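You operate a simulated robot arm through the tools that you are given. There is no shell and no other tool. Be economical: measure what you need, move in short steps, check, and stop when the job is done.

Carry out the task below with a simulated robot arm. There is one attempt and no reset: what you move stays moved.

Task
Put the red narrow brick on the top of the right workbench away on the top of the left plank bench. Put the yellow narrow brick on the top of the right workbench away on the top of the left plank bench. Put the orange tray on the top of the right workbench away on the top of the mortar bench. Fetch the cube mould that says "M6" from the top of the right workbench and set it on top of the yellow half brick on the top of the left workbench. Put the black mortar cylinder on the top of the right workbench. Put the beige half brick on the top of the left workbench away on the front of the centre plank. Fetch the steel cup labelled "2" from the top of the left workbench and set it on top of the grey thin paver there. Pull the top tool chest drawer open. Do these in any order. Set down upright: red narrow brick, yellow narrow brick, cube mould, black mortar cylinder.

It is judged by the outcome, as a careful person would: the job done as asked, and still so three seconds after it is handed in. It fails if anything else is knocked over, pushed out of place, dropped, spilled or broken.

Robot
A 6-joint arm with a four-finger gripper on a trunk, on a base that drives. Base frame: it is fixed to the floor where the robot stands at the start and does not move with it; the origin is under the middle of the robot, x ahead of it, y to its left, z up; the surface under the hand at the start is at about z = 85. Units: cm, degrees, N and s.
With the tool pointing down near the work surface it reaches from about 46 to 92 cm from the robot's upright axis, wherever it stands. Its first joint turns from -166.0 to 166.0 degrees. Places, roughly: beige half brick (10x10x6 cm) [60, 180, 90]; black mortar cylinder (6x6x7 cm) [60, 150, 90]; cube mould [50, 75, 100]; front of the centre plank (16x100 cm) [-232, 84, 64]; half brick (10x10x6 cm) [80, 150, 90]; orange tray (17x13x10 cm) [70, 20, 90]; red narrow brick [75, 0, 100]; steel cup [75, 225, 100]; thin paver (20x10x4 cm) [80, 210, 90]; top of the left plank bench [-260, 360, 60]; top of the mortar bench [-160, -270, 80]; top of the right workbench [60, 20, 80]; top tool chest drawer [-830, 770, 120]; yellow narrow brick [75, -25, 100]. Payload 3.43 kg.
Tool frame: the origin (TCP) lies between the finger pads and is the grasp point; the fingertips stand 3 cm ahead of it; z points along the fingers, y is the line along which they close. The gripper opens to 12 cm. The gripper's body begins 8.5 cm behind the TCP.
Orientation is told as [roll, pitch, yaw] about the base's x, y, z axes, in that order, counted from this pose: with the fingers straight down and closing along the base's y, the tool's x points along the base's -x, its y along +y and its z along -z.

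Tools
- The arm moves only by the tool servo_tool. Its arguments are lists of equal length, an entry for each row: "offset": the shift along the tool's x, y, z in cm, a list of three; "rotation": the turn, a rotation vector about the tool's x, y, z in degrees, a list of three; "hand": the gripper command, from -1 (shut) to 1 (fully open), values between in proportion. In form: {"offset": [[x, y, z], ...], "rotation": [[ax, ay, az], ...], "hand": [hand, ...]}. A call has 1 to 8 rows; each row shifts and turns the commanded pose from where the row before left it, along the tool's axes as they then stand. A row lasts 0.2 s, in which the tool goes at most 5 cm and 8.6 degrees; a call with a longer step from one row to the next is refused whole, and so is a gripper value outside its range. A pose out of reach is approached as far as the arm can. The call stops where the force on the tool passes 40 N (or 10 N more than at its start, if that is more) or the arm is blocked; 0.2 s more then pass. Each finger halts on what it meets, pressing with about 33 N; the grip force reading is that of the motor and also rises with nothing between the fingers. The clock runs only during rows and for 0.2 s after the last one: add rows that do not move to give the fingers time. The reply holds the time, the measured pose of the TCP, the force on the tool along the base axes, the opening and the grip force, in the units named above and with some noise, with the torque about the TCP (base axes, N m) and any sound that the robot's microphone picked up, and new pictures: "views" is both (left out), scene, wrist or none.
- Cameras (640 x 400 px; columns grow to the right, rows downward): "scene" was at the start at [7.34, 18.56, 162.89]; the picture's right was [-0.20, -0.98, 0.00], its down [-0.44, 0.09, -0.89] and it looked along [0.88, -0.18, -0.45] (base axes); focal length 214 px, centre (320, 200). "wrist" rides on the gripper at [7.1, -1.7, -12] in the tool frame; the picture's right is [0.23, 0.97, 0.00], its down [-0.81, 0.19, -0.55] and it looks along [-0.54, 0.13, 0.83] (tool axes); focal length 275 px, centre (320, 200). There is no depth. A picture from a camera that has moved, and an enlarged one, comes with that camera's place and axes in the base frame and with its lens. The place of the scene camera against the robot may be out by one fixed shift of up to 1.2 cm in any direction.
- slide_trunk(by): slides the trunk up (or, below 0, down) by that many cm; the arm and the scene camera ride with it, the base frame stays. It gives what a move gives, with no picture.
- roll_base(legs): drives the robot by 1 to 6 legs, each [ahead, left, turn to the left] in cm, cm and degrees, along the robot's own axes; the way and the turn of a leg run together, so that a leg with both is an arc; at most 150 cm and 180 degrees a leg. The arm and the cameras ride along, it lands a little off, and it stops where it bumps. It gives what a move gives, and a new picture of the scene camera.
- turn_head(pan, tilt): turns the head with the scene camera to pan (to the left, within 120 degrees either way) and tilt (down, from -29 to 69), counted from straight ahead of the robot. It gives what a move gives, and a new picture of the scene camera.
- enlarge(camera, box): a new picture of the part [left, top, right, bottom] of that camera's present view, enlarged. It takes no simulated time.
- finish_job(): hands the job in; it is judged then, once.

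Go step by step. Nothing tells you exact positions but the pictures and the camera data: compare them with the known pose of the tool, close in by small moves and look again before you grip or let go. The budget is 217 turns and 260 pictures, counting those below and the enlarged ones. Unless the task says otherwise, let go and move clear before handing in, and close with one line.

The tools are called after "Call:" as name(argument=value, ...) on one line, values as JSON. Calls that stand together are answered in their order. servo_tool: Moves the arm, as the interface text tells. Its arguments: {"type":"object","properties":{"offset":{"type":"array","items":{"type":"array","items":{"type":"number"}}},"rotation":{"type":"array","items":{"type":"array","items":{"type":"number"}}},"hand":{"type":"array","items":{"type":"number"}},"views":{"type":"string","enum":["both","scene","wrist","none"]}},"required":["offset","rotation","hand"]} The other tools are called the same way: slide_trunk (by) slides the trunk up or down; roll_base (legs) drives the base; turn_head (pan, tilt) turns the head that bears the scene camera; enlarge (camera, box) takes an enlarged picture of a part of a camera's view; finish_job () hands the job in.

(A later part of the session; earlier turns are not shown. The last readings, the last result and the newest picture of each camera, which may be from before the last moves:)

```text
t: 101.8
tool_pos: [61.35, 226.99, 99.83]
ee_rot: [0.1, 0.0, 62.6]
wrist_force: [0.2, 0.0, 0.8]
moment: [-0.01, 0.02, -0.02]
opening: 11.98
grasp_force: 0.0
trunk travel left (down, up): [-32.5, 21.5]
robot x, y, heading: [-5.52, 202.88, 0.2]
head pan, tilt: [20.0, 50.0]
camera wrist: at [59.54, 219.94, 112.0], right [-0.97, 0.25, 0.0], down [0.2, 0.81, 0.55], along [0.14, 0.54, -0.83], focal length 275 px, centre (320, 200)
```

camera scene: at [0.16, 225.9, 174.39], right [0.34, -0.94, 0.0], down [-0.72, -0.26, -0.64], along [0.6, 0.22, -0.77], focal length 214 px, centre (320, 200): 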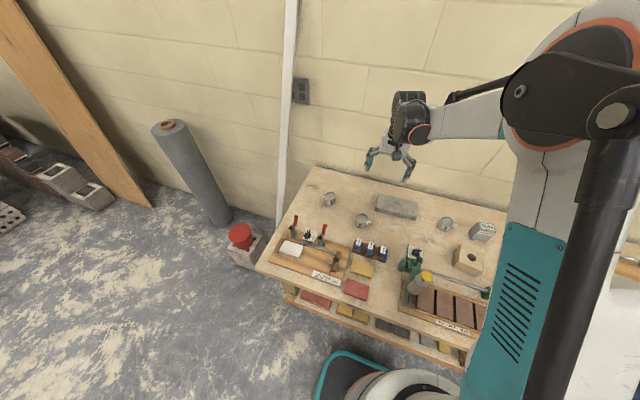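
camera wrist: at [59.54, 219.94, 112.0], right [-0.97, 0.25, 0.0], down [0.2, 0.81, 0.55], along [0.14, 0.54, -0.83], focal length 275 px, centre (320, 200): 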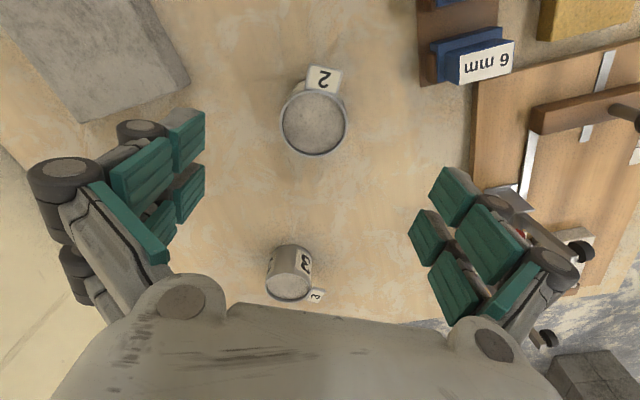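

Call:
servo_tool(offset=[[-0.35, -0.55, 3], [0, 0, 4], [0, 0, 2], [0, 0, 1], [0, 0, 1], [0, 0, 0.7], [0, 0, 0.6]], rotation=[[0, 0, 0], [0, 0, 0], [0, 0, 0], [0, 0, 0], [0, 0, 0], [0, 0, 0], [0, 0, 0]], hand=[1, 1, 1, 1, 1, 1, 1], views="both")

Call:
enlarge(camera="scene", box=[320, 150, 480, 250])

```text
t: 103.4
tool_pos: [61.95, 227.1, 87.73]
ee_rot: [0.0, 0.0, 62.3]
wrist_force: [0.1, 0.1, 0.2]
moment: [-0.04, -0.01, 0.01]
opening: 12.03
grasp_force: 0.1
trunk travel left (down, up): [-32.5, 21.5]
robot x, y, heading: [-5.64, 202.82, 0.2]
head pan, tilt: [20.0, 50.0]
camera scene: at [0.17, 225.91, 174.39], right [0.34, -0.94, 0.0], down [-0.72, -0.26, -0.64], along [0.6, 0.22, -0.77], focal length 214 px, centre (320, 200)
camera wrist: at [60.07, 220.08, 99.79], right [-0.97, 0.25, 0.0], down [0.21, 0.81, 0.55], along [0.14, 0.54, -0.83], focal length 275 px, centre (320, 200)
```

scene: 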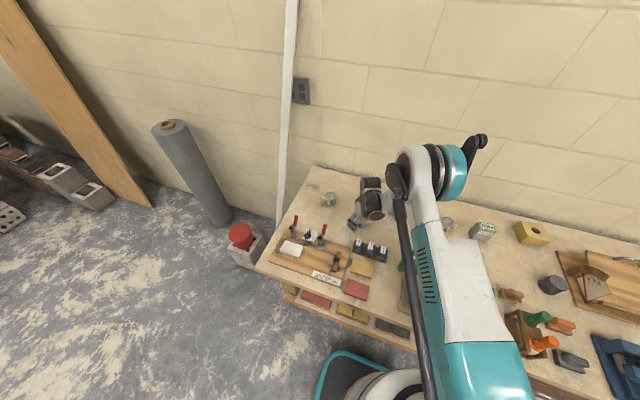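
wrist: 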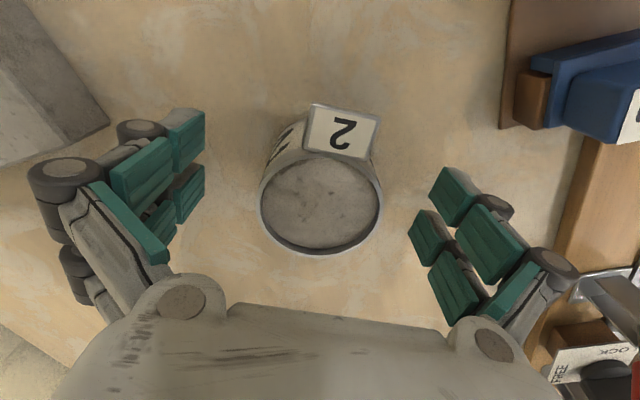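

```text
4.00 times, centred on (400, 200) of scene
camera zoom: at [0.17, 225.91, 174.39], right [0.34, -0.94, 0.0], down [-0.72, -0.26, -0.64], along [0.6, 0.22, -0.77], focal length 858 px, centre (0, 200)
```

zoom: 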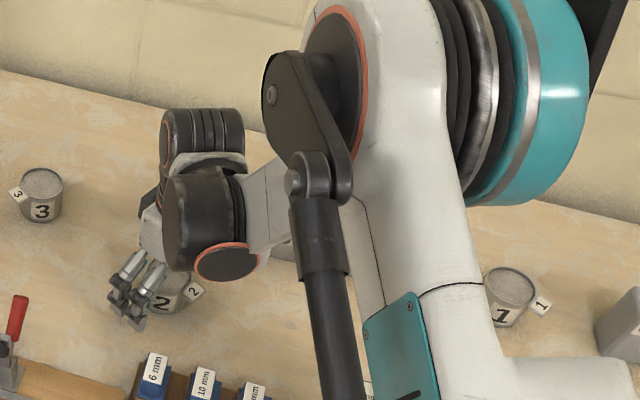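

Call:
servo_tool(offset=[[0, 0, 0], [0, 0, 0], [0, 0, 0], [0, 0, -2], [0, 0, -4], [0, 0, -4], [0, 0, -4]], rotation=[[0, 0, 0], [0, 0, 0], [0, 0, 0], [0, 0, 0], [0, 0, 0], [0, 0, 0], [0, 0, 0]], hand=[-1, -1, -1, -1, -1, -1, -1], views="wrist")

```text
t: 105.0
tool_pos: [62.22, 226.94, 101.83]
ee_rot: [-0.1, 0.0, 62.4]
wrist_force: [-0.2, 1.0, -1.1]
moment: [0.03, -0.01, 0.0]
opening: 5.43
grasp_force: 33.6
trunk travel left (down, up): [-32.5, 21.5]
robot x, y, heading: [-5.36, 202.89, 0.4]
head pan, tilt: [20.0, 50.0]
camera wrist: at [60.28, 219.91, 113.97], right [-0.97, 0.25, 0.0], down [0.21, 0.81, 0.55], along [0.14, 0.54, -0.83], focal length 275 px, centre (320, 200)
```

wrist: 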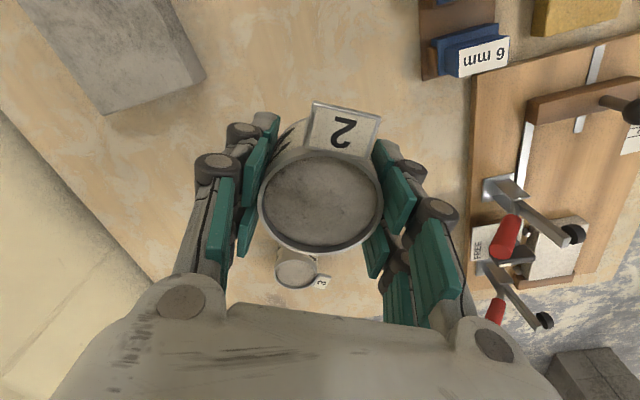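

Cup held level. Moving it over the paver.

Call:
servo_tool(offset=[[1.12, -3.88, 0], [1.12, -3.88, 0], [1.12, -3.88, 0], [1.12, -3.88, 0], [1.12, -3.88, 0], [0, 0, 3]], rotation=[[0, 0, 0], [0, 0, 0], [0, 0, 0], [0, 0, 0], [0, 0, 0], [0, 0, 0]], hand=[-1, -1, -1, -1, -1, -1])

```text
t: 106.4
tool_pos: [76.46, 213.21, 98.48]
ee_rot: [0.0, 0.0, 62.5]
wrist_force: [0.9, -0.7, -2.3]
moment: [-0.01, 0.0, -0.01]
opening: 5.38
grasp_force: 32.9
trunk travel left (down, up): [-32.5, 21.5]
robot x, y, heading: [-5.33, 202.89, 0.1]
head pan, tilt: [20.0, 50.0]
camera scene: at [0.24, 225.92, 174.38], right [0.34, -0.94, 0.0], down [-0.72, -0.26, -0.64], along [0.6, 0.22, -0.77], focal length 214 px, centre (320, 200)
camera wrist: at [74.57, 206.18, 110.56], right [-0.97, 0.25, 0.0], down [0.21, 0.81, 0.55], along [0.14, 0.54, -0.83], focal length 275 px, centre (320, 200)
```

scene: 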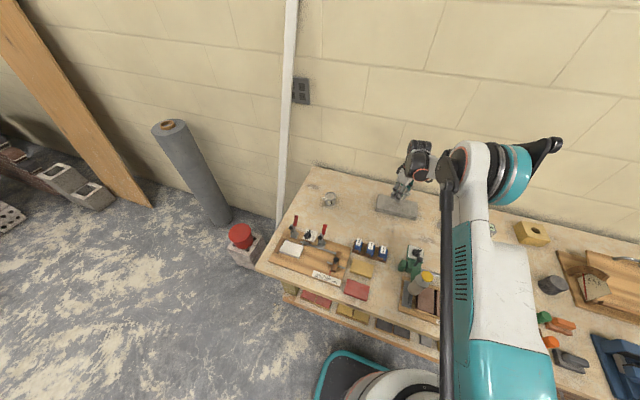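
wrist: 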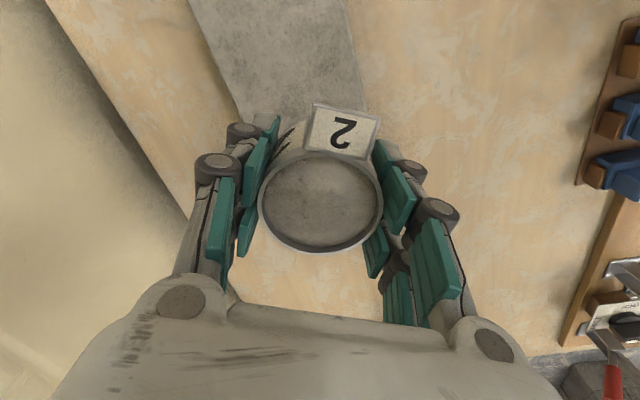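

Call:
servo_tool(offset=[[-0.3, -0.6, 3], [0, 0, 2], [0, 0, 0.8], [0, 0, 0.4], [0, 0, 0.4], [0, 0, 0.4], [0, 0, 0.4]], rotation=[[0, 0, 0], [0, 0, 0], [0, 0, 0], [0, 0, 0], [0, 0, 0], [0, 0, 0], [0, 0, 0]], hand=[-1, -1, -1, -1, -1, -1, -1], views="none")

```text
t: 108.0
tool_pos: [77.31, 213.17, 91.2]
ee_rot: [0.0, 0.0, 62.3]
wrist_force: [-0.7, -0.9, -3.4]
moment: [-0.01, 0.0, 0.04]
opening: 5.35
grasp_force: 33.0
trunk travel left (down, up): [-32.5, 21.5]
robot x, y, heading: [-4.93, 202.67, 0.3]
head pan, tilt: [20.0, 50.0]
```

Call:
servo_tool(offset=[[0, 0, 0.3], [0, 0, 0.3], [0, 0, 0.3], [0, 0, 0.3], [0, 0, 0.3], [0, 0, 0.3]], rotation=[[0, 0, 0], [0, 0, 0], [0, 0, 0], [0, 0, 0], [0, 0, 0], [0, 0, 0]], hand=[-1, -1, -1, -1, -1, -1], views="both")

Call:
enlarge(camera="scene", box=[350, 150, 470, 230])

```text
t: 108.7
tool_pos: [77.2, 213.19, 91.1]
ee_rot: [-0.2, -0.1, 62.3]
wrist_force: [-2.9, -0.4, 17.2]
moment: [0.09, 0.68, -0.01]
opening: 5.39
grasp_force: 32.9
trunk travel left (down, up): [-32.5, 21.5]
robot x, y, heading: [-5.54, 202.75, -0.1]
head pan, tilt: [20.0, 50.0]
stopped in row 3: the force on the tool passed its limit at 46 N (the readings are from after the stop); the commanded pose is now the measured one
camera scene: at [-0.06, 225.88, 174.41], right [0.34, -0.94, 0.0], down [-0.72, -0.26, -0.64], along [0.6, 0.22, -0.77], focal length 214 px, centre (320, 200)
camera wrist: at [75.38, 206.07, 103.2], right [-0.97, 0.25, 0.0], down [0.2, 0.81, 0.55], along [0.14, 0.54, -0.83], focal length 275 px, centre (320, 200)
```

scene: 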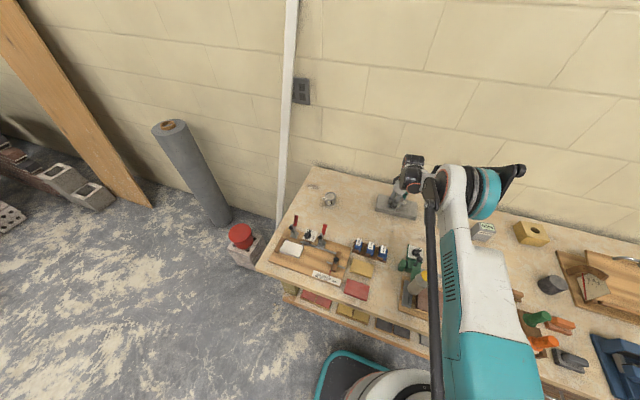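
wrist: 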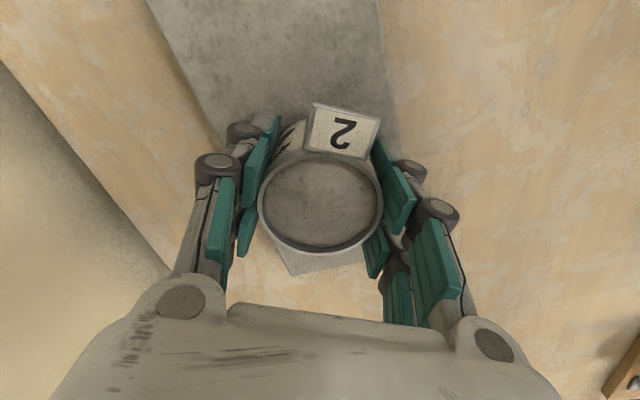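

```text
5.00 times, centred on (410, 190) of scene
camera zoom: at [-0.06, 225.88, 174.41], right [0.34, -0.94, 0.0], down [-0.72, -0.26, -0.64], along [0.6, 0.22, -0.77], focal length 1072 px, centre (-130, 250)
```

zoom: 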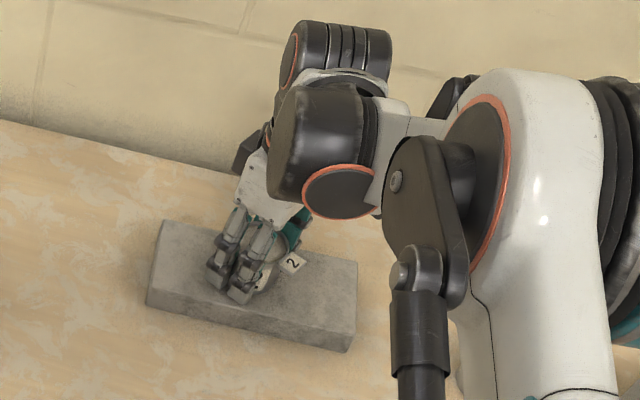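

The cup sits on the paver. Releasing, and rising straight up.

Call:
servo_tool(offset=[[0, 0, 0], [0, 0, 0], [0, 0, -2], [0, 0, -4], [0, 0, -4.5], [0, 0, -4.5], [0, 0, -4.5], [0, 0, -4.5]], rotation=[[0, 0, 0], [0, 0, 0], [0, 0, 0], [0, 0, 0], [0, 0, 0], [0, 0, 0], [0, 0, 0], [0, 0, 0]], hand=[0.2, 1, 1, 1, 1, 1, 1, 1], views="wrist")

Call:
turn_head(pan=5, tilt=50)

```text
t: 110.5
tool_pos: [77.38, 213.23, 115.04]
ee_rot: [-0.2, -0.1, 62.4]
wrist_force: [-1.0, 0.3, 0.7]
moment: [0.0, -0.01, -0.04]
opening: 11.99
grasp_force: 0.0
trunk travel left (down, up): [-32.5, 21.5]
robot x, y, heading: [-5.69, 202.84, 0.2]
head pan, tilt: [20.0, 50.0]
camera wrist: at [75.44, 206.19, 127.07], right [-0.97, 0.25, 0.0], down [0.2, 0.81, 0.55], along [0.14, 0.54, -0.83], focal length 275 px, centre (320, 200)
```

wrist: 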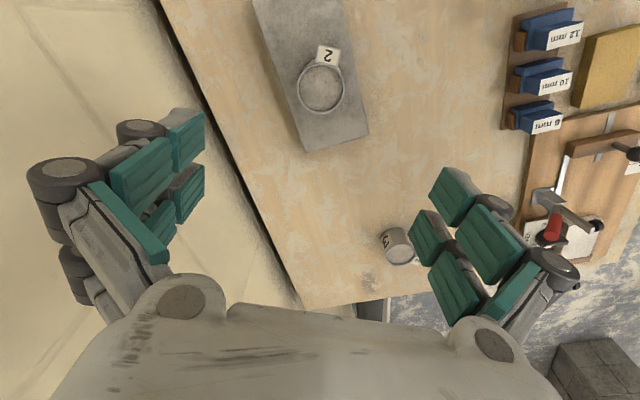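

```text
t: 111.2
tool_pos: [77.4, 213.24, 114.84]
ee_rot: [-0.1, -0.1, 62.3]
wrist_force: [-0.2, 0.2, -0.7]
moment: [-0.01, -0.02, 0.0]
opening: 12.03
grasp_force: 0.0
trunk travel left (down, up): [-32.5, 21.5]
robot x, y, heading: [-5.59, 202.77, 0.2]
head pan, tilt: [5.0, 50.0]
camera scene: at [0.62, 223.95, 174.39], right [0.09, -1.0, 0.0], down [-0.76, -0.07, -0.64], along [0.64, 0.06, -0.77], focal length 214 px, centre (320, 200)
```

scene: 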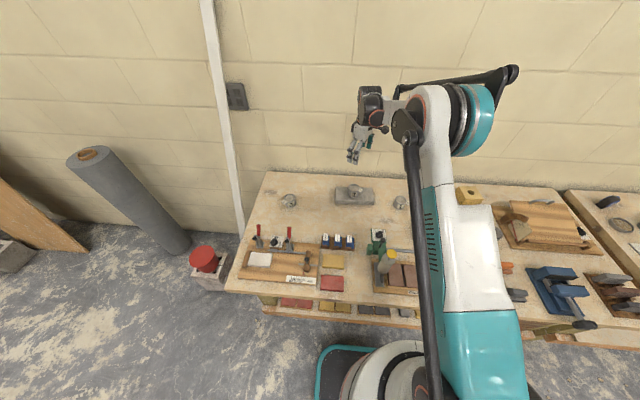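

Cup "2" stands on the paver. I'll shift right for the half bricks, the black cylinder and the mould.

Call:
roll_base(legs=[[0, -65, 0]])

Call:
turn_head(pan=30, tilt=50)

```text
t: 114.9
tool_pos: [77.72, 147.15, 114.96]
ee_rot: [-0.2, -0.1, 62.5]
wrist_force: [0.1, -0.3, -0.1]
moment: [0.02, 0.02, 0.01]
opening: 12.02
grasp_force: 0.1
trunk travel left (down, up): [-32.5, 21.5]
robot x, y, heading: [-5.02, 136.34, 0.4]
head pan, tilt: [5.0, 50.0]
camera scene: at [0.84, 157.57, 174.4], right [0.09, -1.0, 0.0], down [-0.76, -0.07, -0.64], along [0.64, 0.06, -0.77], focal length 214 px, centre (320, 200)
```

scene: 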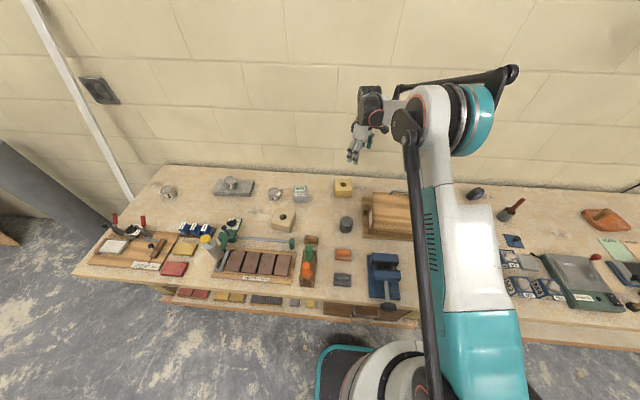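

```text
t: 115.8
tool_pos: [77.74, 147.25, 114.89]
ee_rot: [-0.1, 0.0, 62.6]
wrist_force: [-1.3, 0.7, 0.2]
moment: [0.03, 0.02, -0.01]
opening: 12.0
grasp_force: 0.1
trunk travel left (down, up): [-32.5, 21.5]
robot x, y, heading: [-5.1, 136.6, 0.4]
head pan, tilt: [30.0, 50.0]
camera scene: at [-0.17, 160.8, 174.39], right [0.5, -0.86, 0.0], down [-0.66, -0.39, -0.64], along [0.55, 0.32, -0.77], focal length 214 px, centre (320, 200)
```

scene: 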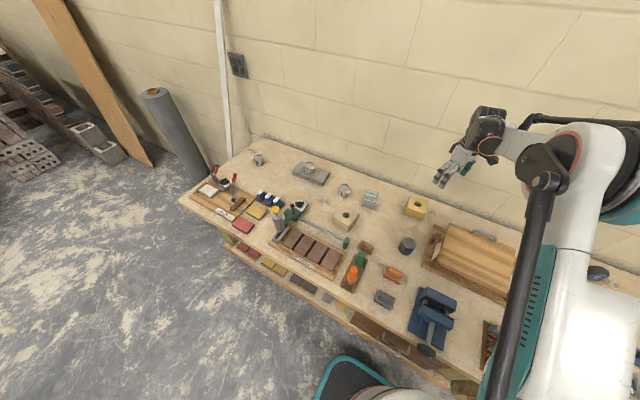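

Call:
enlarge(camera="scene", box=[300, 160, 460, 280])

Call:
turn_head(pan=0, tilt=52)

Call:
enlarge(camera="scene", box=[460, 150, 640, 300])

```text
3.33 times, centred on (380, 220) of scene
camera zoom: at [-0.17, 160.8, 174.39], right [0.5, -0.86, 0.0], down [-0.66, -0.39, -0.64], along [0.55, 0.32, -0.77], focal length 715 px, centre (120, 133)
```

zoom: 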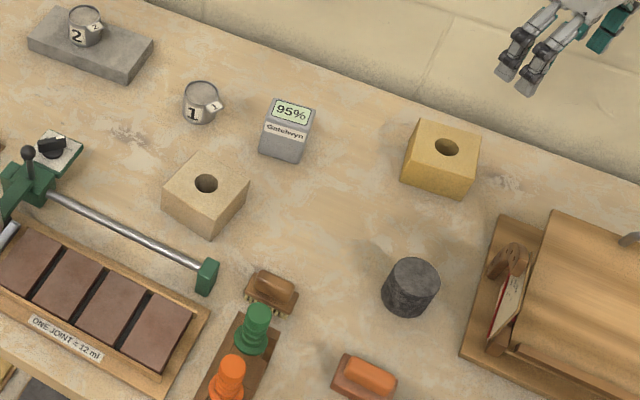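

```text
t: 116.7
tool_pos: [77.78, 147.26, 114.91]
ee_rot: [-0.2, -0.1, 62.4]
wrist_force: [0.0, -0.1, -0.1]
moment: [0.02, -0.02, 0.01]
opening: 12.01
grasp_force: 0.1
trunk travel left (down, up): [-32.5, 21.5]
robot x, y, heading: [-5.34, 137.06, 0.4]
head pan, tilt: [0.0, 52.0]
camera scene: at [0.69, 156.96, 174.13], right [0.01, -1.0, 0.0], down [-0.79, -0.01, -0.62], along [0.62, 0.0, -0.79], focal length 214 px, centre (320, 200)
```

scene: 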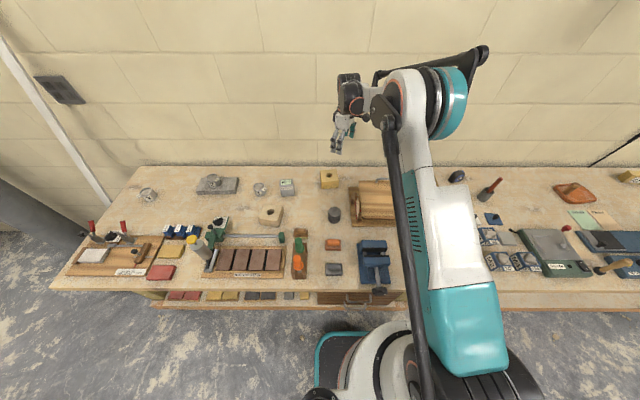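

```text
2.67 times, centred on (550, 225) of scene
camera zoom: at [0.69, 156.96, 174.13], right [0.01, -1.0, 0.0], down [-0.79, -0.01, -0.62], along [0.62, 0.0, -0.79], focal length 572 px, centre (-293, 133)
```

zoom: 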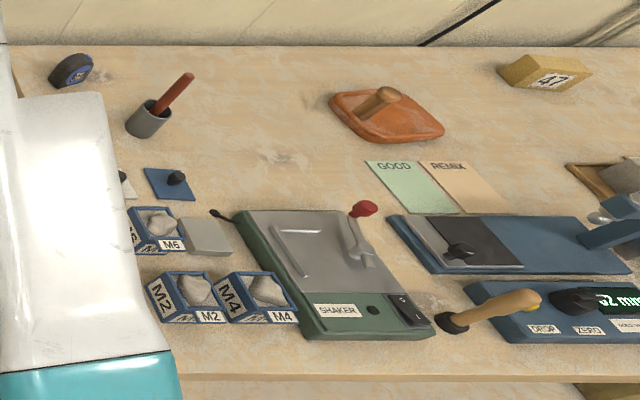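

The moulds stand near (49, 80), and M6 is the one at the back, filled. I'll swing the hand over it while turning it square.

Call:
servo_tool(offset=[[4.85, -0.37, 0], [4.81, -0.73, 0], [4.74, -1.07, 0], [4.65, -1.41, 0], [4.54, -1.74, 0], [4.4, -2.07, 0], [4.23, -2.39, 0], [4.05, -2.68, 0]], rotation=[[0, 0, 4.16], [0, 0, 4.16], [0, 0, 4.16], [0, 0, 4.16], [0, 0, 4.16], [0, 0, 4.16], [0, 0, 4.16], [0, 0, 4.16]], hand=[1, 1, 1, 1, 1, 1, 1, 1], views="none")

Call:
servo_tool(offset=[[3.85, -2.97, 0], [3.62, -3.24, 0], [3.38, -3.5, 0], [3.11, -3.73, 0], [2.84, -3.95, 0], [2.54, -4.14, 0], [2.24, -4.31, 0], [0, 0, 4]], rotation=[[0, 0, 4.16], [0, 0, 4.16], [0, 0, 4.16], [0, 0, 4.16], [0, 0, 4.16], [0, 0, 4.16], [0, 0, 4.16], [0, 0, 0]], hand=[1, 1, 1, 1, 1, 1, 1, 1], views="wrist")

```text
t: 118.5
tool_pos: [62.47, 111.25, 114.98]
ee_rot: [-0.1, -0.1, 29.2]
wrist_force: [0.2, 0.0, 0.1]
moment: [0.02, -0.02, 0.03]
opening: 11.96
grasp_force: 0.2
trunk travel left (down, up): [-32.5, 21.5]
robot x, y, heading: [-5.16, 136.37, 0.3]
head pan, tilt: [0.0, 52.0]
```

```text
t: 120.3
tool_pos: [48.67, 80.1, 110.58]
ee_rot: [0.0, -0.1, 0.1]
wrist_force: [-0.5, -0.6, -0.3]
moment: [0.03, 0.0, 0.02]
opening: 11.95
grasp_force: 0.0
trunk travel left (down, up): [-32.5, 21.5]
robot x, y, heading: [-4.94, 136.41, 0.1]
head pan, tilt: [0.0, 52.0]
camera wrist: at [41.48, 78.48, 122.65], right [-0.23, 0.97, 0.0], down [0.81, 0.19, 0.55], along [0.54, 0.13, -0.83], focal length 275 px, centre (320, 200)
```

wrist: 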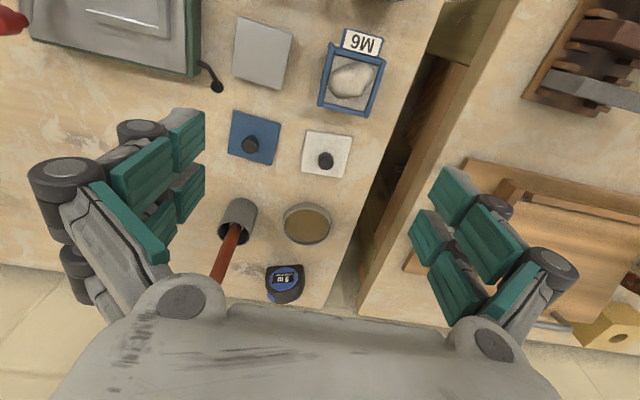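

Call:
servo_tool(offset=[[1.1, 1.5, 3], [1.1, 1.5, 3], [0, 0, 3]], rotation=[[0, 0, 0], [0, 0, 0], [0, 0, 0]], hand=[0.5, 0.5, 0.5], views="wrist")

Call:
enlarge(camera="wrist", box=[200, 0, 440, 150])

```text
t: 121.1
tool_pos: [46.78, 82.97, 101.57]
ee_rot: [0.1, -0.2, 0.2]
wrist_force: [0.3, -0.5, -0.7]
moment: [0.0, -0.02, -0.02]
opening: 9.0
grasp_force: 0.1
trunk travel left (down, up): [-32.5, 21.5]
robot x, y, heading: [-4.77, 136.52, 0.3]
head pan, tilt: [0.0, 52.0]
camera wrist: at [39.5, 81.36, 113.73], right [-0.23, 0.97, 0.0], down [0.81, 0.19, 0.56], along [0.54, 0.13, -0.83], focal length 275 px, centre (320, 200)
```

wrist: 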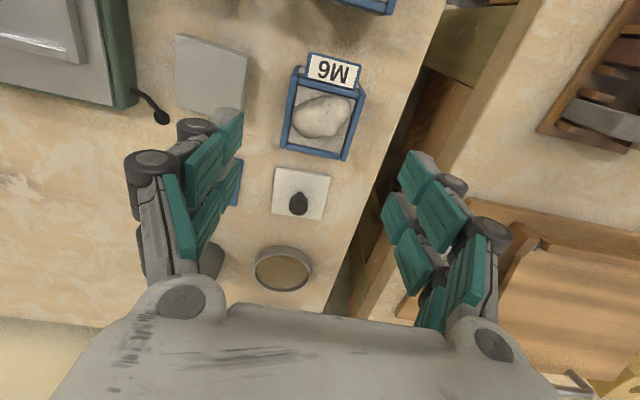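

```text
2.67 times, centred on (320, 75) of wrist
camera zoom: at [39.5, 81.36, 113.73], right [-0.23, 0.97, 0.0], down [0.81, 0.19, 0.56], along [0.54, 0.13, -0.83], focal length 734 px, centre (320, 533)
```

zoom: 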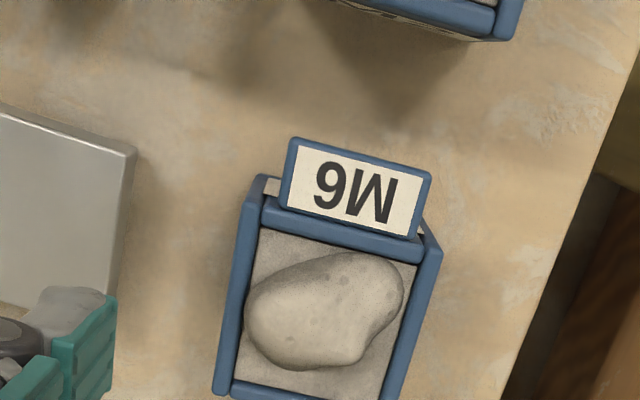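

Call:
servo_tool(offset=[[0.1, 0.3, 4], [0, 0, 4], [0, 0, 3.5], [0, 0, 1.5], [0, 0, 1.3], [0, 0, 0], [0, 0, 0], [0, 0, 0]], rotation=[[0, 0, 0], [0, 0, 0], [0, 0, 0], [0, 0, 0], [0, 0, 0], [0, 0, 0], [0, 0, 0], [0, 0, 0]], hand=[0.5, 0.5, 0.5, 0.5, 0.5, 0.5, -1, -1], views="wrist")

```text
t: 123.0
tool_pos: [46.79, 83.59, 87.9]
ee_rot: [0.0, -0.2, 0.2]
wrist_force: [-4.2, 4.2, 22.9]
moment: [0.32, 0.19, -0.07]
opening: 6.18
grasp_force: 32.8
trunk travel left (down, up): [-32.5, 21.5]
robot x, y, heading: [-5.23, 136.54, 0.4]
head pan, tilt: [0.0, 52.0]
stopped in row 8: the force on the tool passed its limit at 41 N (the readings are from after the stop); the commanded pose is now the measured one
camera wrist: at [39.55, 81.86, 99.89], right [-0.23, 0.97, 0.0], down [0.81, 0.19, 0.56], along [0.54, 0.13, -0.83], focal length 275 px, centre (320, 200)
```

wrist: 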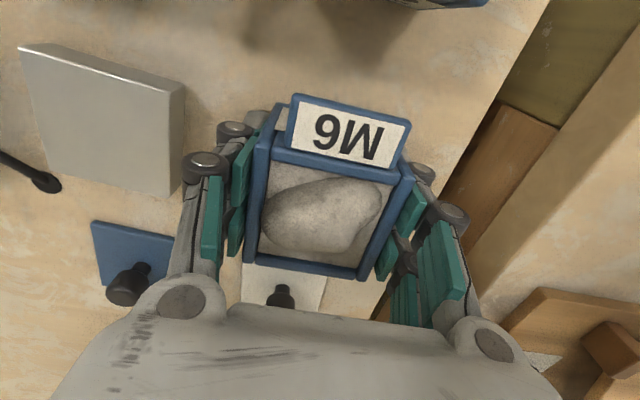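

Mould gripped; the bench surface comes out at about z 85. Lifting it and carrying it level to the yellow half brick.

Call:
servo_tool(offset=[[0, 0, -2], [0, 0, -4.8], [0, 0, -4.8], [0, 0, -4.8], [0, 0, -4.8], [0, 0, -4], [-2.07, 4.43, 0], [-2.07, 4.43, 0]], rotation=[[0, 0, 0], [0, 0, 0], [0, 0, 0], [0, 0, 0], [0, 0, 0], [0, 0, 0], [0, 0, 0], [0, 0, 0]], hand=[-1, -1, -1, -1, -1, -1, -1, -1], views="wrist")

Call:
servo_tool(offset=[[-2.07, 4.43, 0], [-2.07, 4.43, 0], [-2.07, 4.43, 0], [-2.07, 4.43, 0], [-2.07, 4.43, 0], [-2.07, 4.43, 0], [-2.07, 4.43, 0], [-2.07, 4.43, 0]], rotation=[[0, 0, 0], [0, 0, 0], [0, 0, 0], [0, 0, 0], [0, 0, 0], [0, 0, 0], [0, 0, 0], [0, 0, 0]], hand=[-1, -1, -1, -1, -1, -1, -1, -1], views="none")

Call:
servo_tool(offset=[[-2.07, 4.43, 0], [-2.07, 4.43, 0], [-2.07, 4.43, 0], [-2.07, 4.43, 0]], rotation=[[0, 0, 0], [0, 0, 0], [0, 0, 0], [0, 0, 0]], hand=[-1, -1, -1, -1], views="both")

```text
t: 124.8
tool_pos: [50.92, 92.22, 112.49]
ee_rot: [0.0, -0.1, 0.1]
wrist_force: [0.9, 1.1, -3.6]
moment: [-0.04, 0.04, -0.04]
opening: 6.18
grasp_force: 33.0
trunk travel left (down, up): [-32.5, 21.5]
robot x, y, heading: [-5.15, 136.74, 0.3]
head pan, tilt: [0.0, 52.0]
camera wrist: at [43.7, 90.61, 124.65], right [-0.23, 0.97, 0.0], down [0.81, 0.19, 0.55], along [0.54, 0.13, -0.83], focal length 275 px, centre (320, 200)
```

wrist: 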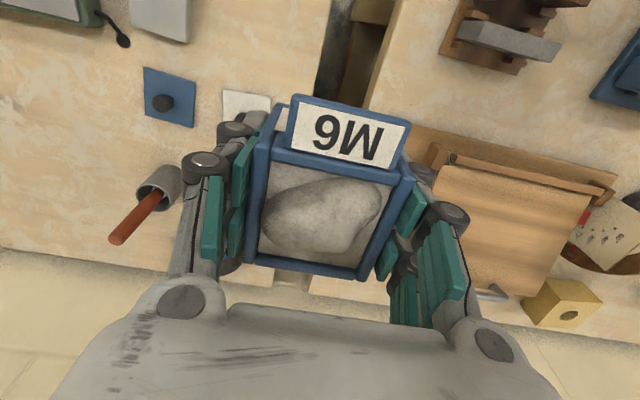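

```text
t: 126.5
tool_pos: [67.56, 127.76, 112.63]
ee_rot: [-0.1, -0.1, 0.0]
wrist_force: [0.9, 0.5, -3.3]
moment: [-0.02, 0.02, -0.01]
opening: 6.18
grasp_force: 33.1
trunk travel left (down, up): [-32.5, 21.5]
robot x, y, heading: [-5.21, 136.4, 0.2]
head pan, tilt: [0.0, 52.0]
```

```text
t: 127.5
tool_pos: [75.69, 145.54, 112.73]
ee_rot: [-0.1, -0.1, 0.2]
wrist_force: [1.1, 0.1, -3.7]
moment: [-0.05, 0.0, 0.01]
opening: 6.16
grasp_force: 33.1
trunk travel left (down, up): [-32.5, 21.5]
robot x, y, heading: [-4.84, 136.49, 0.3]
head pan, tilt: [0.0, 52.0]
camera scene: at [0.81, 157.09, 174.1], right [0.01, -1.0, 0.0], down [-0.79, -0.01, -0.61], along [0.61, 0.0, -0.79], focal length 214 px, centre (320, 200)
camera wrist: at [68.31, 143.86, 124.83], right [-0.23, 0.97, 0.0], down [0.81, 0.19, 0.55], along [0.54, 0.13, -0.83], focal length 275 px, centre (320, 200)
```

scene: 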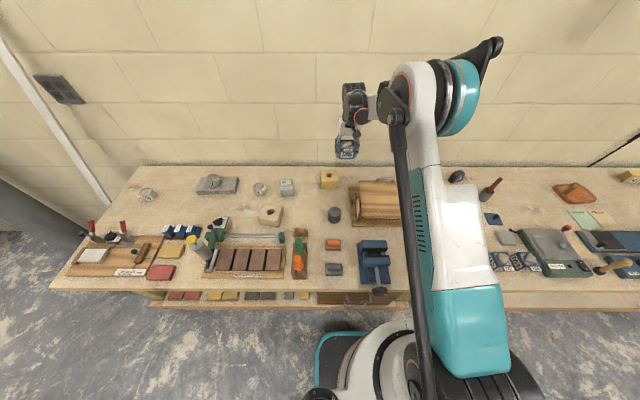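
wrist: 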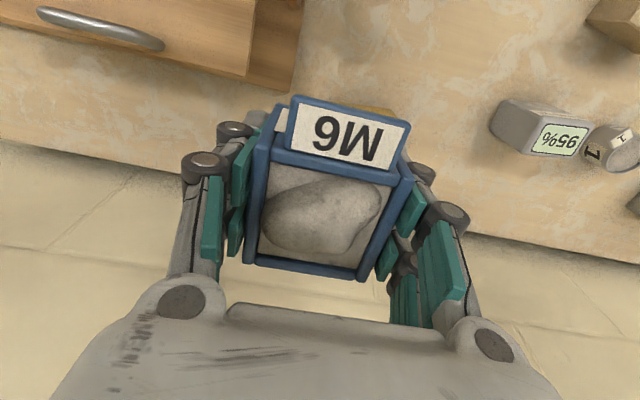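

Call:
enlarge(camera="scene", box=[190, 150, 370, 260])

```text
3.56 times, centred on (280, 205) of scene
camera zoom: at [0.81, 157.09, 174.1], right [0.01, -1.0, 0.0], down [-0.79, -0.01, -0.61], along [0.61, 0.0, -0.79], focal length 763 px, centre (462, 182)
```

zoom: 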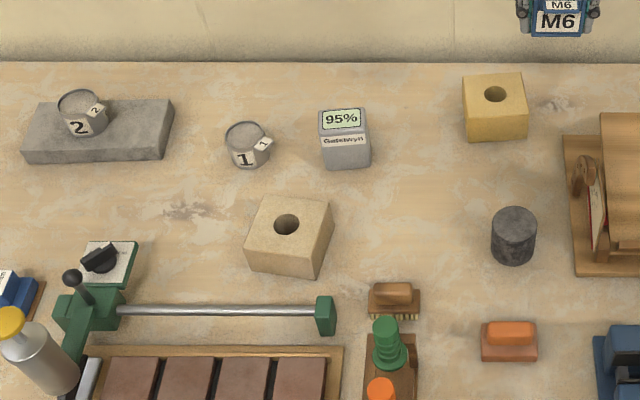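

Yellow half brick's top centre is at about (81.3, 152.3) after correcting the camera with the cup. Moving above it and lowering partway.

Call:
servo_tool(offset=[[-2.8, 3.4, 0], [-2.8, 3.4, 0], [0, 0, 4.5], [0, 0, 4.5], [0, 0, 4.5], [0, 0, 3]], rotation=[[0, 0, 0], [0, 0, 0], [0, 0, 0], [0, 0, 0], [0, 0, 0], [0, 0, 0]], hand=[-1, -1, -1, -1, -1, -1], views="wrist")

Call:
enlarge(camera="scene", box=[280, 120, 400, 200])

```text
t: 128.9
tool_pos: [81.35, 152.33, 96.52]
ee_rot: [0.1, -0.1, 0.2]
wrist_force: [-0.3, -0.1, -4.0]
moment: [-0.02, 0.0, 0.04]
opening: 6.18
grasp_force: 33.2
trunk travel left (down, up): [-32.5, 21.5]
robot x, y, heading: [-5.07, 136.62, 0.2]
head pan, tilt: [0.0, 52.0]
camera wrist: at [74.17, 150.61, 108.57], right [-0.23, 0.97, 0.0], down [0.81, 0.19, 0.56], along [0.54, 0.13, -0.83], focal length 275 px, centre (320, 200)
```

wrist: 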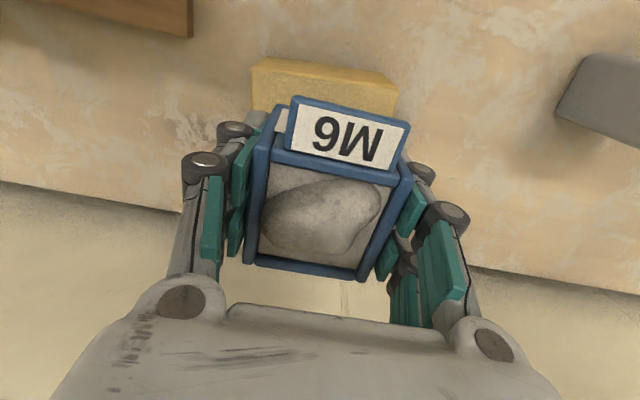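

```text
5.00 times, centred on (340, 160) of scene
camera zoom: at [0.78, 156.98, 174.12], right [0.01, -1.0, 0.0], down [-0.79, -0.01, -0.61], along [0.61, 0.0, -0.79], focal length 1072 px, centre (220, 400)
```

zoom: 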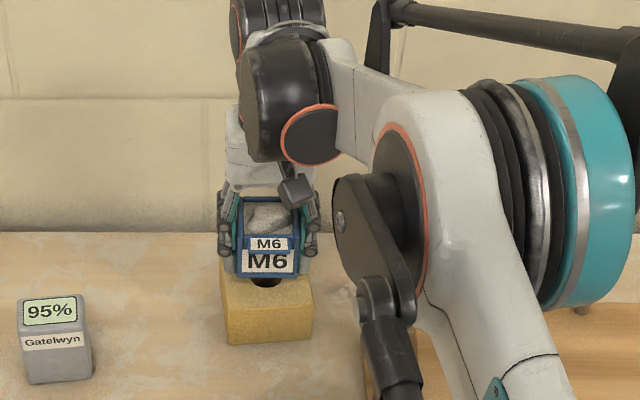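

Call:
servo_tool(offset=[[0, 0, 1.2], [0, 0, 0.5], [0, 0, 0.3], [0, 0, 0.3], [0, 0, 0.3], [0, 0, 0.3], [0, 0, 0.3], [0, 0, 0.3]], rotation=[[0, 0, 0], [0, 0, 0], [0, 0, 0], [0, 0, 0], [0, 0, 0], [0, 0, 0], [0, 0, 0], [0, 0, 0]], hand=[-1, -1, -1, -1, -1, -1, -1, -1], views="none")

Call:
enlarge(camera="scene", box=[280, 120, 400, 200])

```text
t: 130.8
tool_pos: [80.37, 152.21, 93.61]
ee_rot: [0.0, -0.3, 0.2]
wrist_force: [0.7, -0.6, -1.0]
moment: [-0.07, -0.01, 0.0]
opening: 6.14
grasp_force: 33.3
out of reach, approached as far as the arm can: row 4, 6, 8
trunk travel left (down, up): [-32.5, 21.5]
robot x, y, heading: [-5.29, 136.73, 0.5]
head pan, tilt: [0.0, 52.0]
```

```text
5.00 times, centred on (340, 160) of scene
camera zoom: at [0.71, 156.96, 174.13], right [0.01, -1.0, 0.0], down [-0.79, -0.01, -0.62], along [0.62, 0.0, -0.79], focal length 1072 px, centre (220, 400)
```

zoom: 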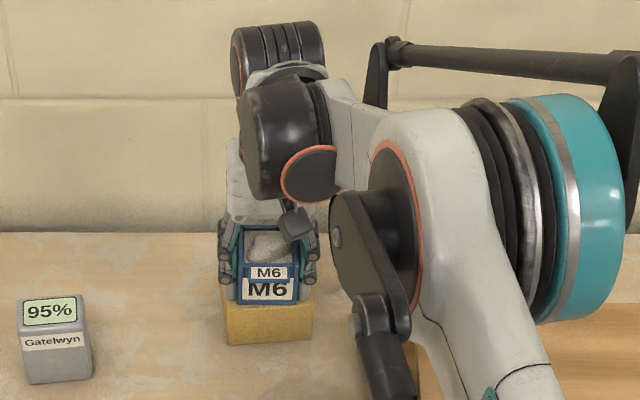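

Call:
slide_trunk(by=-0.3)

```text
t: 131.3
tool_pos: [80.41, 152.16, 93.49]
ee_rot: [0.0, -0.5, 0.1]
wrist_force: [16.8, 2.7, 34.4]
moment: [-0.48, 0.21, 0.15]
opening: 6.18
grasp_force: 33.6
trunk travel left (down, up): [-32.2, 21.8]
robot x, y, heading: [-4.97, 136.75, 0.4]
head pan, tilt: [0.0, 52.0]
```

Call:
servo_tool(offset=[[0, 0, 0], [0, 0, 0], [0, 0, -1.5], [0, 0, -3], [0, 0, -4], [0, 0, -4], [0, 0, -4]], rotation=[[0, 0, 0], [0, 0, 0], [0, 0, 0], [0, 0, 0], [0, 0, 0], [0, 0, 0], [0, 0, 0]], hand=[0.6, 0.6, 0.6, 0.6, 0.6, 0.6, 1], views="wrist")

Call:
enlarge(camera="scene", box=[280, 130, 400, 210])

```text
t: 132.9
tool_pos: [80.22, 152.23, 109.74]
ee_rot: [0.1, -0.3, 0.1]
wrist_force: [-1.0, -0.5, 0.2]
moment: [-0.03, 0.02, -0.03]
opening: 12.02
grasp_force: 0.1
trunk travel left (down, up): [-32.2, 21.8]
robot x, y, heading: [-5.03, 136.64, 0.3]
head pan, tilt: [0.0, 52.0]
camera wrist: at [73.01, 150.55, 121.78], right [-0.23, 0.97, 0.0], down [0.81, 0.19, 0.56], along [0.54, 0.13, -0.83], focal length 275 px, centre (320, 200)
```

wrist: 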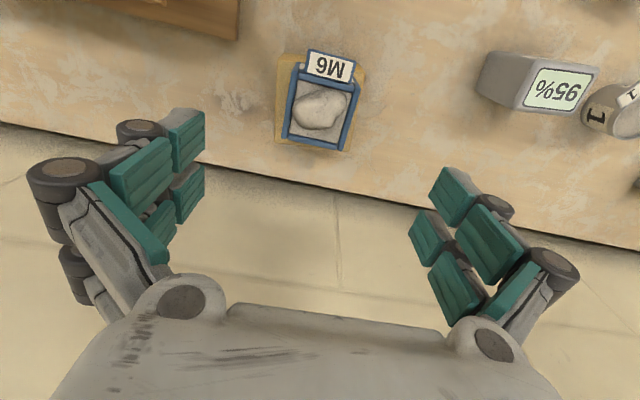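

```text
5.00 times, centred on (340, 170) of scene
camera zoom: at [0.62, 156.95, 173.83], right [0.01, -1.0, 0.0], down [-0.79, -0.01, -0.62], along [0.62, 0.0, -0.79], focal length 1072 px, centre (220, 350)
```

zoom: 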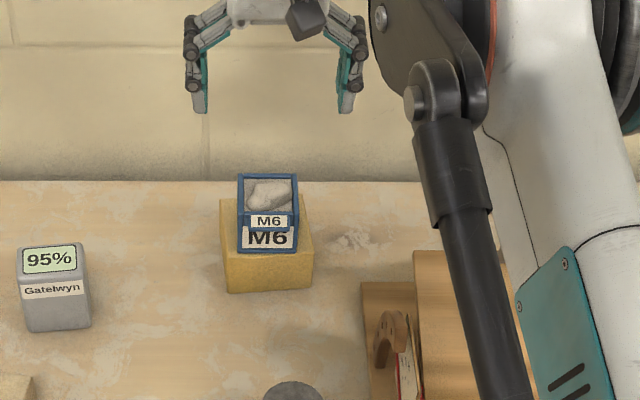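

The mould is on the yellow half brick. Next is the black cylinder, near (57, 150).

Call:
servo_tool(offset=[[4.6, -0.4, -0.5], [4.6, -0.4, 0], [4.6, -0.4, 2], [4.6, -0.4, 2], [4.6, -0.4, 2]], rotation=[[0, 0, 0], [0, 0, 0], [0, 0, 0], [0, 0, 0], [0, 0, 0]], hand=[1, 1, 1, 1, 1], views="wrist")

```text
refused: row 3 steps farther than a row can; nothing moved
```

Call:
servo_tool(offset=[[4.6, -0.4, -0.5], [4.6, -0.4, 0], [4.6, -0.4, 1.5], [4.6, -0.4, 1.5], [4.6, -0.4, 1.5], [0, 0, 3]], rotation=[[0, 0, 0], [0, 0, 0], [0, 0, 0], [0, 0, 0], [0, 0, 0], [0, 0, 0]], hand=[1, 1, 1, 1, 1, 1], views="wrist")

```text
t: 134.3
tool_pos: [57.18, 150.03, 102.39]
ee_rot: [0.0, -0.3, 0.0]
wrist_force: [0.0, 0.3, 1.0]
moment: [0.0, 0.03, 0.03]
opening: 11.95
grasp_force: 0.1
trunk travel left (down, up): [-32.2, 21.8]
robot x, y, heading: [-5.26, 136.37, 0.4]
head pan, tilt: [0.0, 52.0]
camera wrist: at [49.94, 148.3, 114.48], right [-0.23, 0.97, 0.0], down [0.81, 0.19, 0.56], along [0.54, 0.13, -0.83], focal length 275 px, centre (320, 200)
```

wrist: 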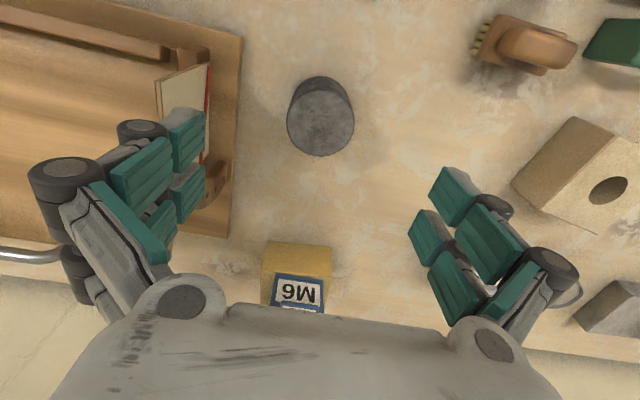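

Call:
servo_tool(offset=[[0.2, 0.1, 3], [0, 0, 4], [0, 0, 3.5], [0, 0, 2], [0, 0, 1.2], [0, 0, 0], [0, 0, 0], [0, 0, 0]], rotation=[[0, 0, 0], [0, 0, 0], [0, 0, 0], [0, 0, 0], [0, 0, 0], [0, 0, 0], [0, 0, 0], [0, 0, 0]], hand=[0.33, 0.33, 0.33, 0.33, 0.33, -1, -1, -1], views="wrist")

```text
t: 136.1
tool_pos: [57.19, 150.29, 88.84]
ee_rot: [0.0, -0.3, 0.1]
wrist_force: [-1.0, 0.0, -1.2]
moment: [-0.12, 0.0, -0.06]
opening: 5.87
grasp_force: 33.1
trunk travel left (down, up): [-32.2, 21.8]
robot x, y, heading: [-4.99, 136.42, 0.2]
head pan, tilt: [0.0, 52.0]
camera wrist: at [49.85, 148.57, 100.96], right [-0.23, 0.97, 0.0], down [0.81, 0.19, 0.56], along [0.54, 0.13, -0.83], focal length 275 px, centre (320, 200)
```

wrist: 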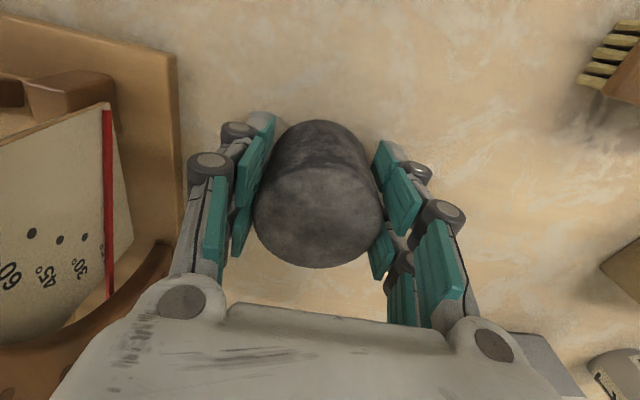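

Call:
servo_tool(offset=[[0, 0, -3], [0, 0, -4.8], [0, 0, -4.8], [0, 0, -4.8], [0, 0, -4.8]], rotation=[[0, 0, 0], [0, 0, 0], [0, 0, 0], [0, 0, 0], [0, 0, 0]], hand=[-1, -1, -1, -1, -1], views="none")

Call:
roll_base(legs=[[0, -97, 0]])

Call:
servo_tool(offset=[[-3.3, 0, 3], [-3.3, 0, 3], [-3.3, 0, 3]], rotation=[[0, 0, 0], [0, 0, 0], [0, 0, 0]], hand=[-1, -1, -1], views="wrist")

```text
t: 137.3
tool_pos: [56.99, 150.15, 111.24]
ee_rot: [0.1, -0.3, 0.2]
wrist_force: [-0.7, 0.6, -3.1]
moment: [0.0, 0.02, -0.01]
opening: 5.85
grasp_force: 32.8
trunk travel left (down, up): [-32.2, 21.8]
robot x, y, heading: [-5.25, 136.38, 0.5]
head pan, tilt: [0.0, 52.0]
```

```text
t: 142.3
tool_pos: [57.67, 52.92, 111.19]
ee_rot: [0.1, -0.2, 0.2]
wrist_force: [-1.1, 0.2, -2.9]
moment: [0.0, 0.04, 0.03]
opening: 5.84
grasp_force: 32.9
trunk travel left (down, up): [-32.2, 21.8]
robot x, y, heading: [-4.46, 39.13, 0.2]
head pan, tilt: [0.0, 52.0]
camera scene: at [1.35, 59.62, 173.83], right [0.01, -1.0, 0.0], down [-0.79, -0.01, -0.62], along [0.62, 0.0, -0.79], focal length 214 px, centre (320, 200)
```

scene: 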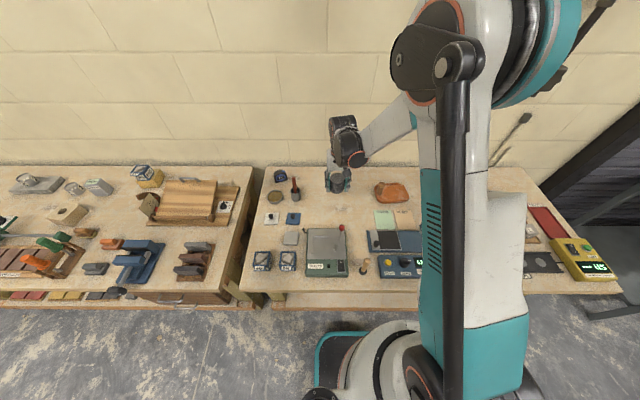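

```text
t: 143.1
tool_pos: [67.77, 52.85, 102.15]
ee_rot: [0.0, -0.2, 0.3]
wrist_force: [0.3, 0.5, -3.4]
moment: [-0.01, 0.02, 0.01]
opening: 5.84
grasp_force: 33.4
trunk travel left (down, up): [-32.2, 21.8]
robot x, y, heading: [-4.49, 39.6, 0.4]
head pan, tilt: [0.0, 52.0]
camera wrist: at [60.52, 51.31, 114.17], right [-0.23, 0.97, 0.0], down [0.81, 0.19, 0.56], along [0.54, 0.13, -0.83], focal length 275 px, centre (320, 200)
```

wrist: 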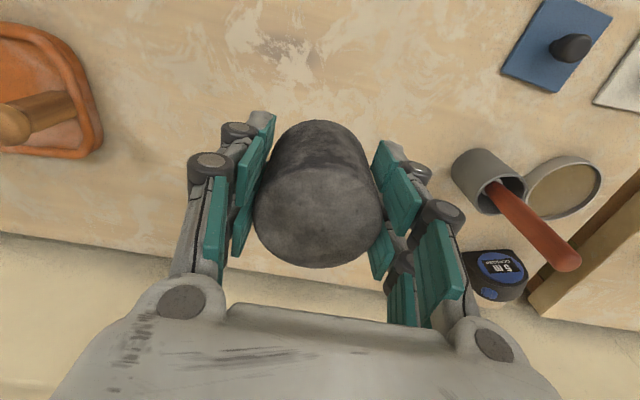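

Call:
servo_tool(offset=[[0, 0, 4.5], [0, 0, 4.5], [0, 0, 2.5], [0, 0, 0.8], [0, 0, 0.4], [0, 0, 0.3], [0, 0, 0.3], [0, 0, 0.3]], rotation=[[0, 0, 0], [0, 0, 0], [0, 0, 0], [0, 0, 0], [0, 0, 0], [0, 0, 0], [0, 0, 0], [0, 0, 0]], hand=[-1, -1, -1, -1, -1, -1, -1, -1], views="none")

```text
t: 144.9
tool_pos: [67.61, 53.04, 88.84]
ee_rot: [0.1, -0.5, 0.2]
wrist_force: [7.5, 2.5, 24.5]
moment: [0.08, 0.09, -0.1]
opening: 5.84
grasp_force: 33.2
trunk travel left (down, up): [-32.2, 21.8]
robot x, y, heading: [-4.25, 39.32, 0.4]
head pan, tilt: [0.0, 52.0]
```

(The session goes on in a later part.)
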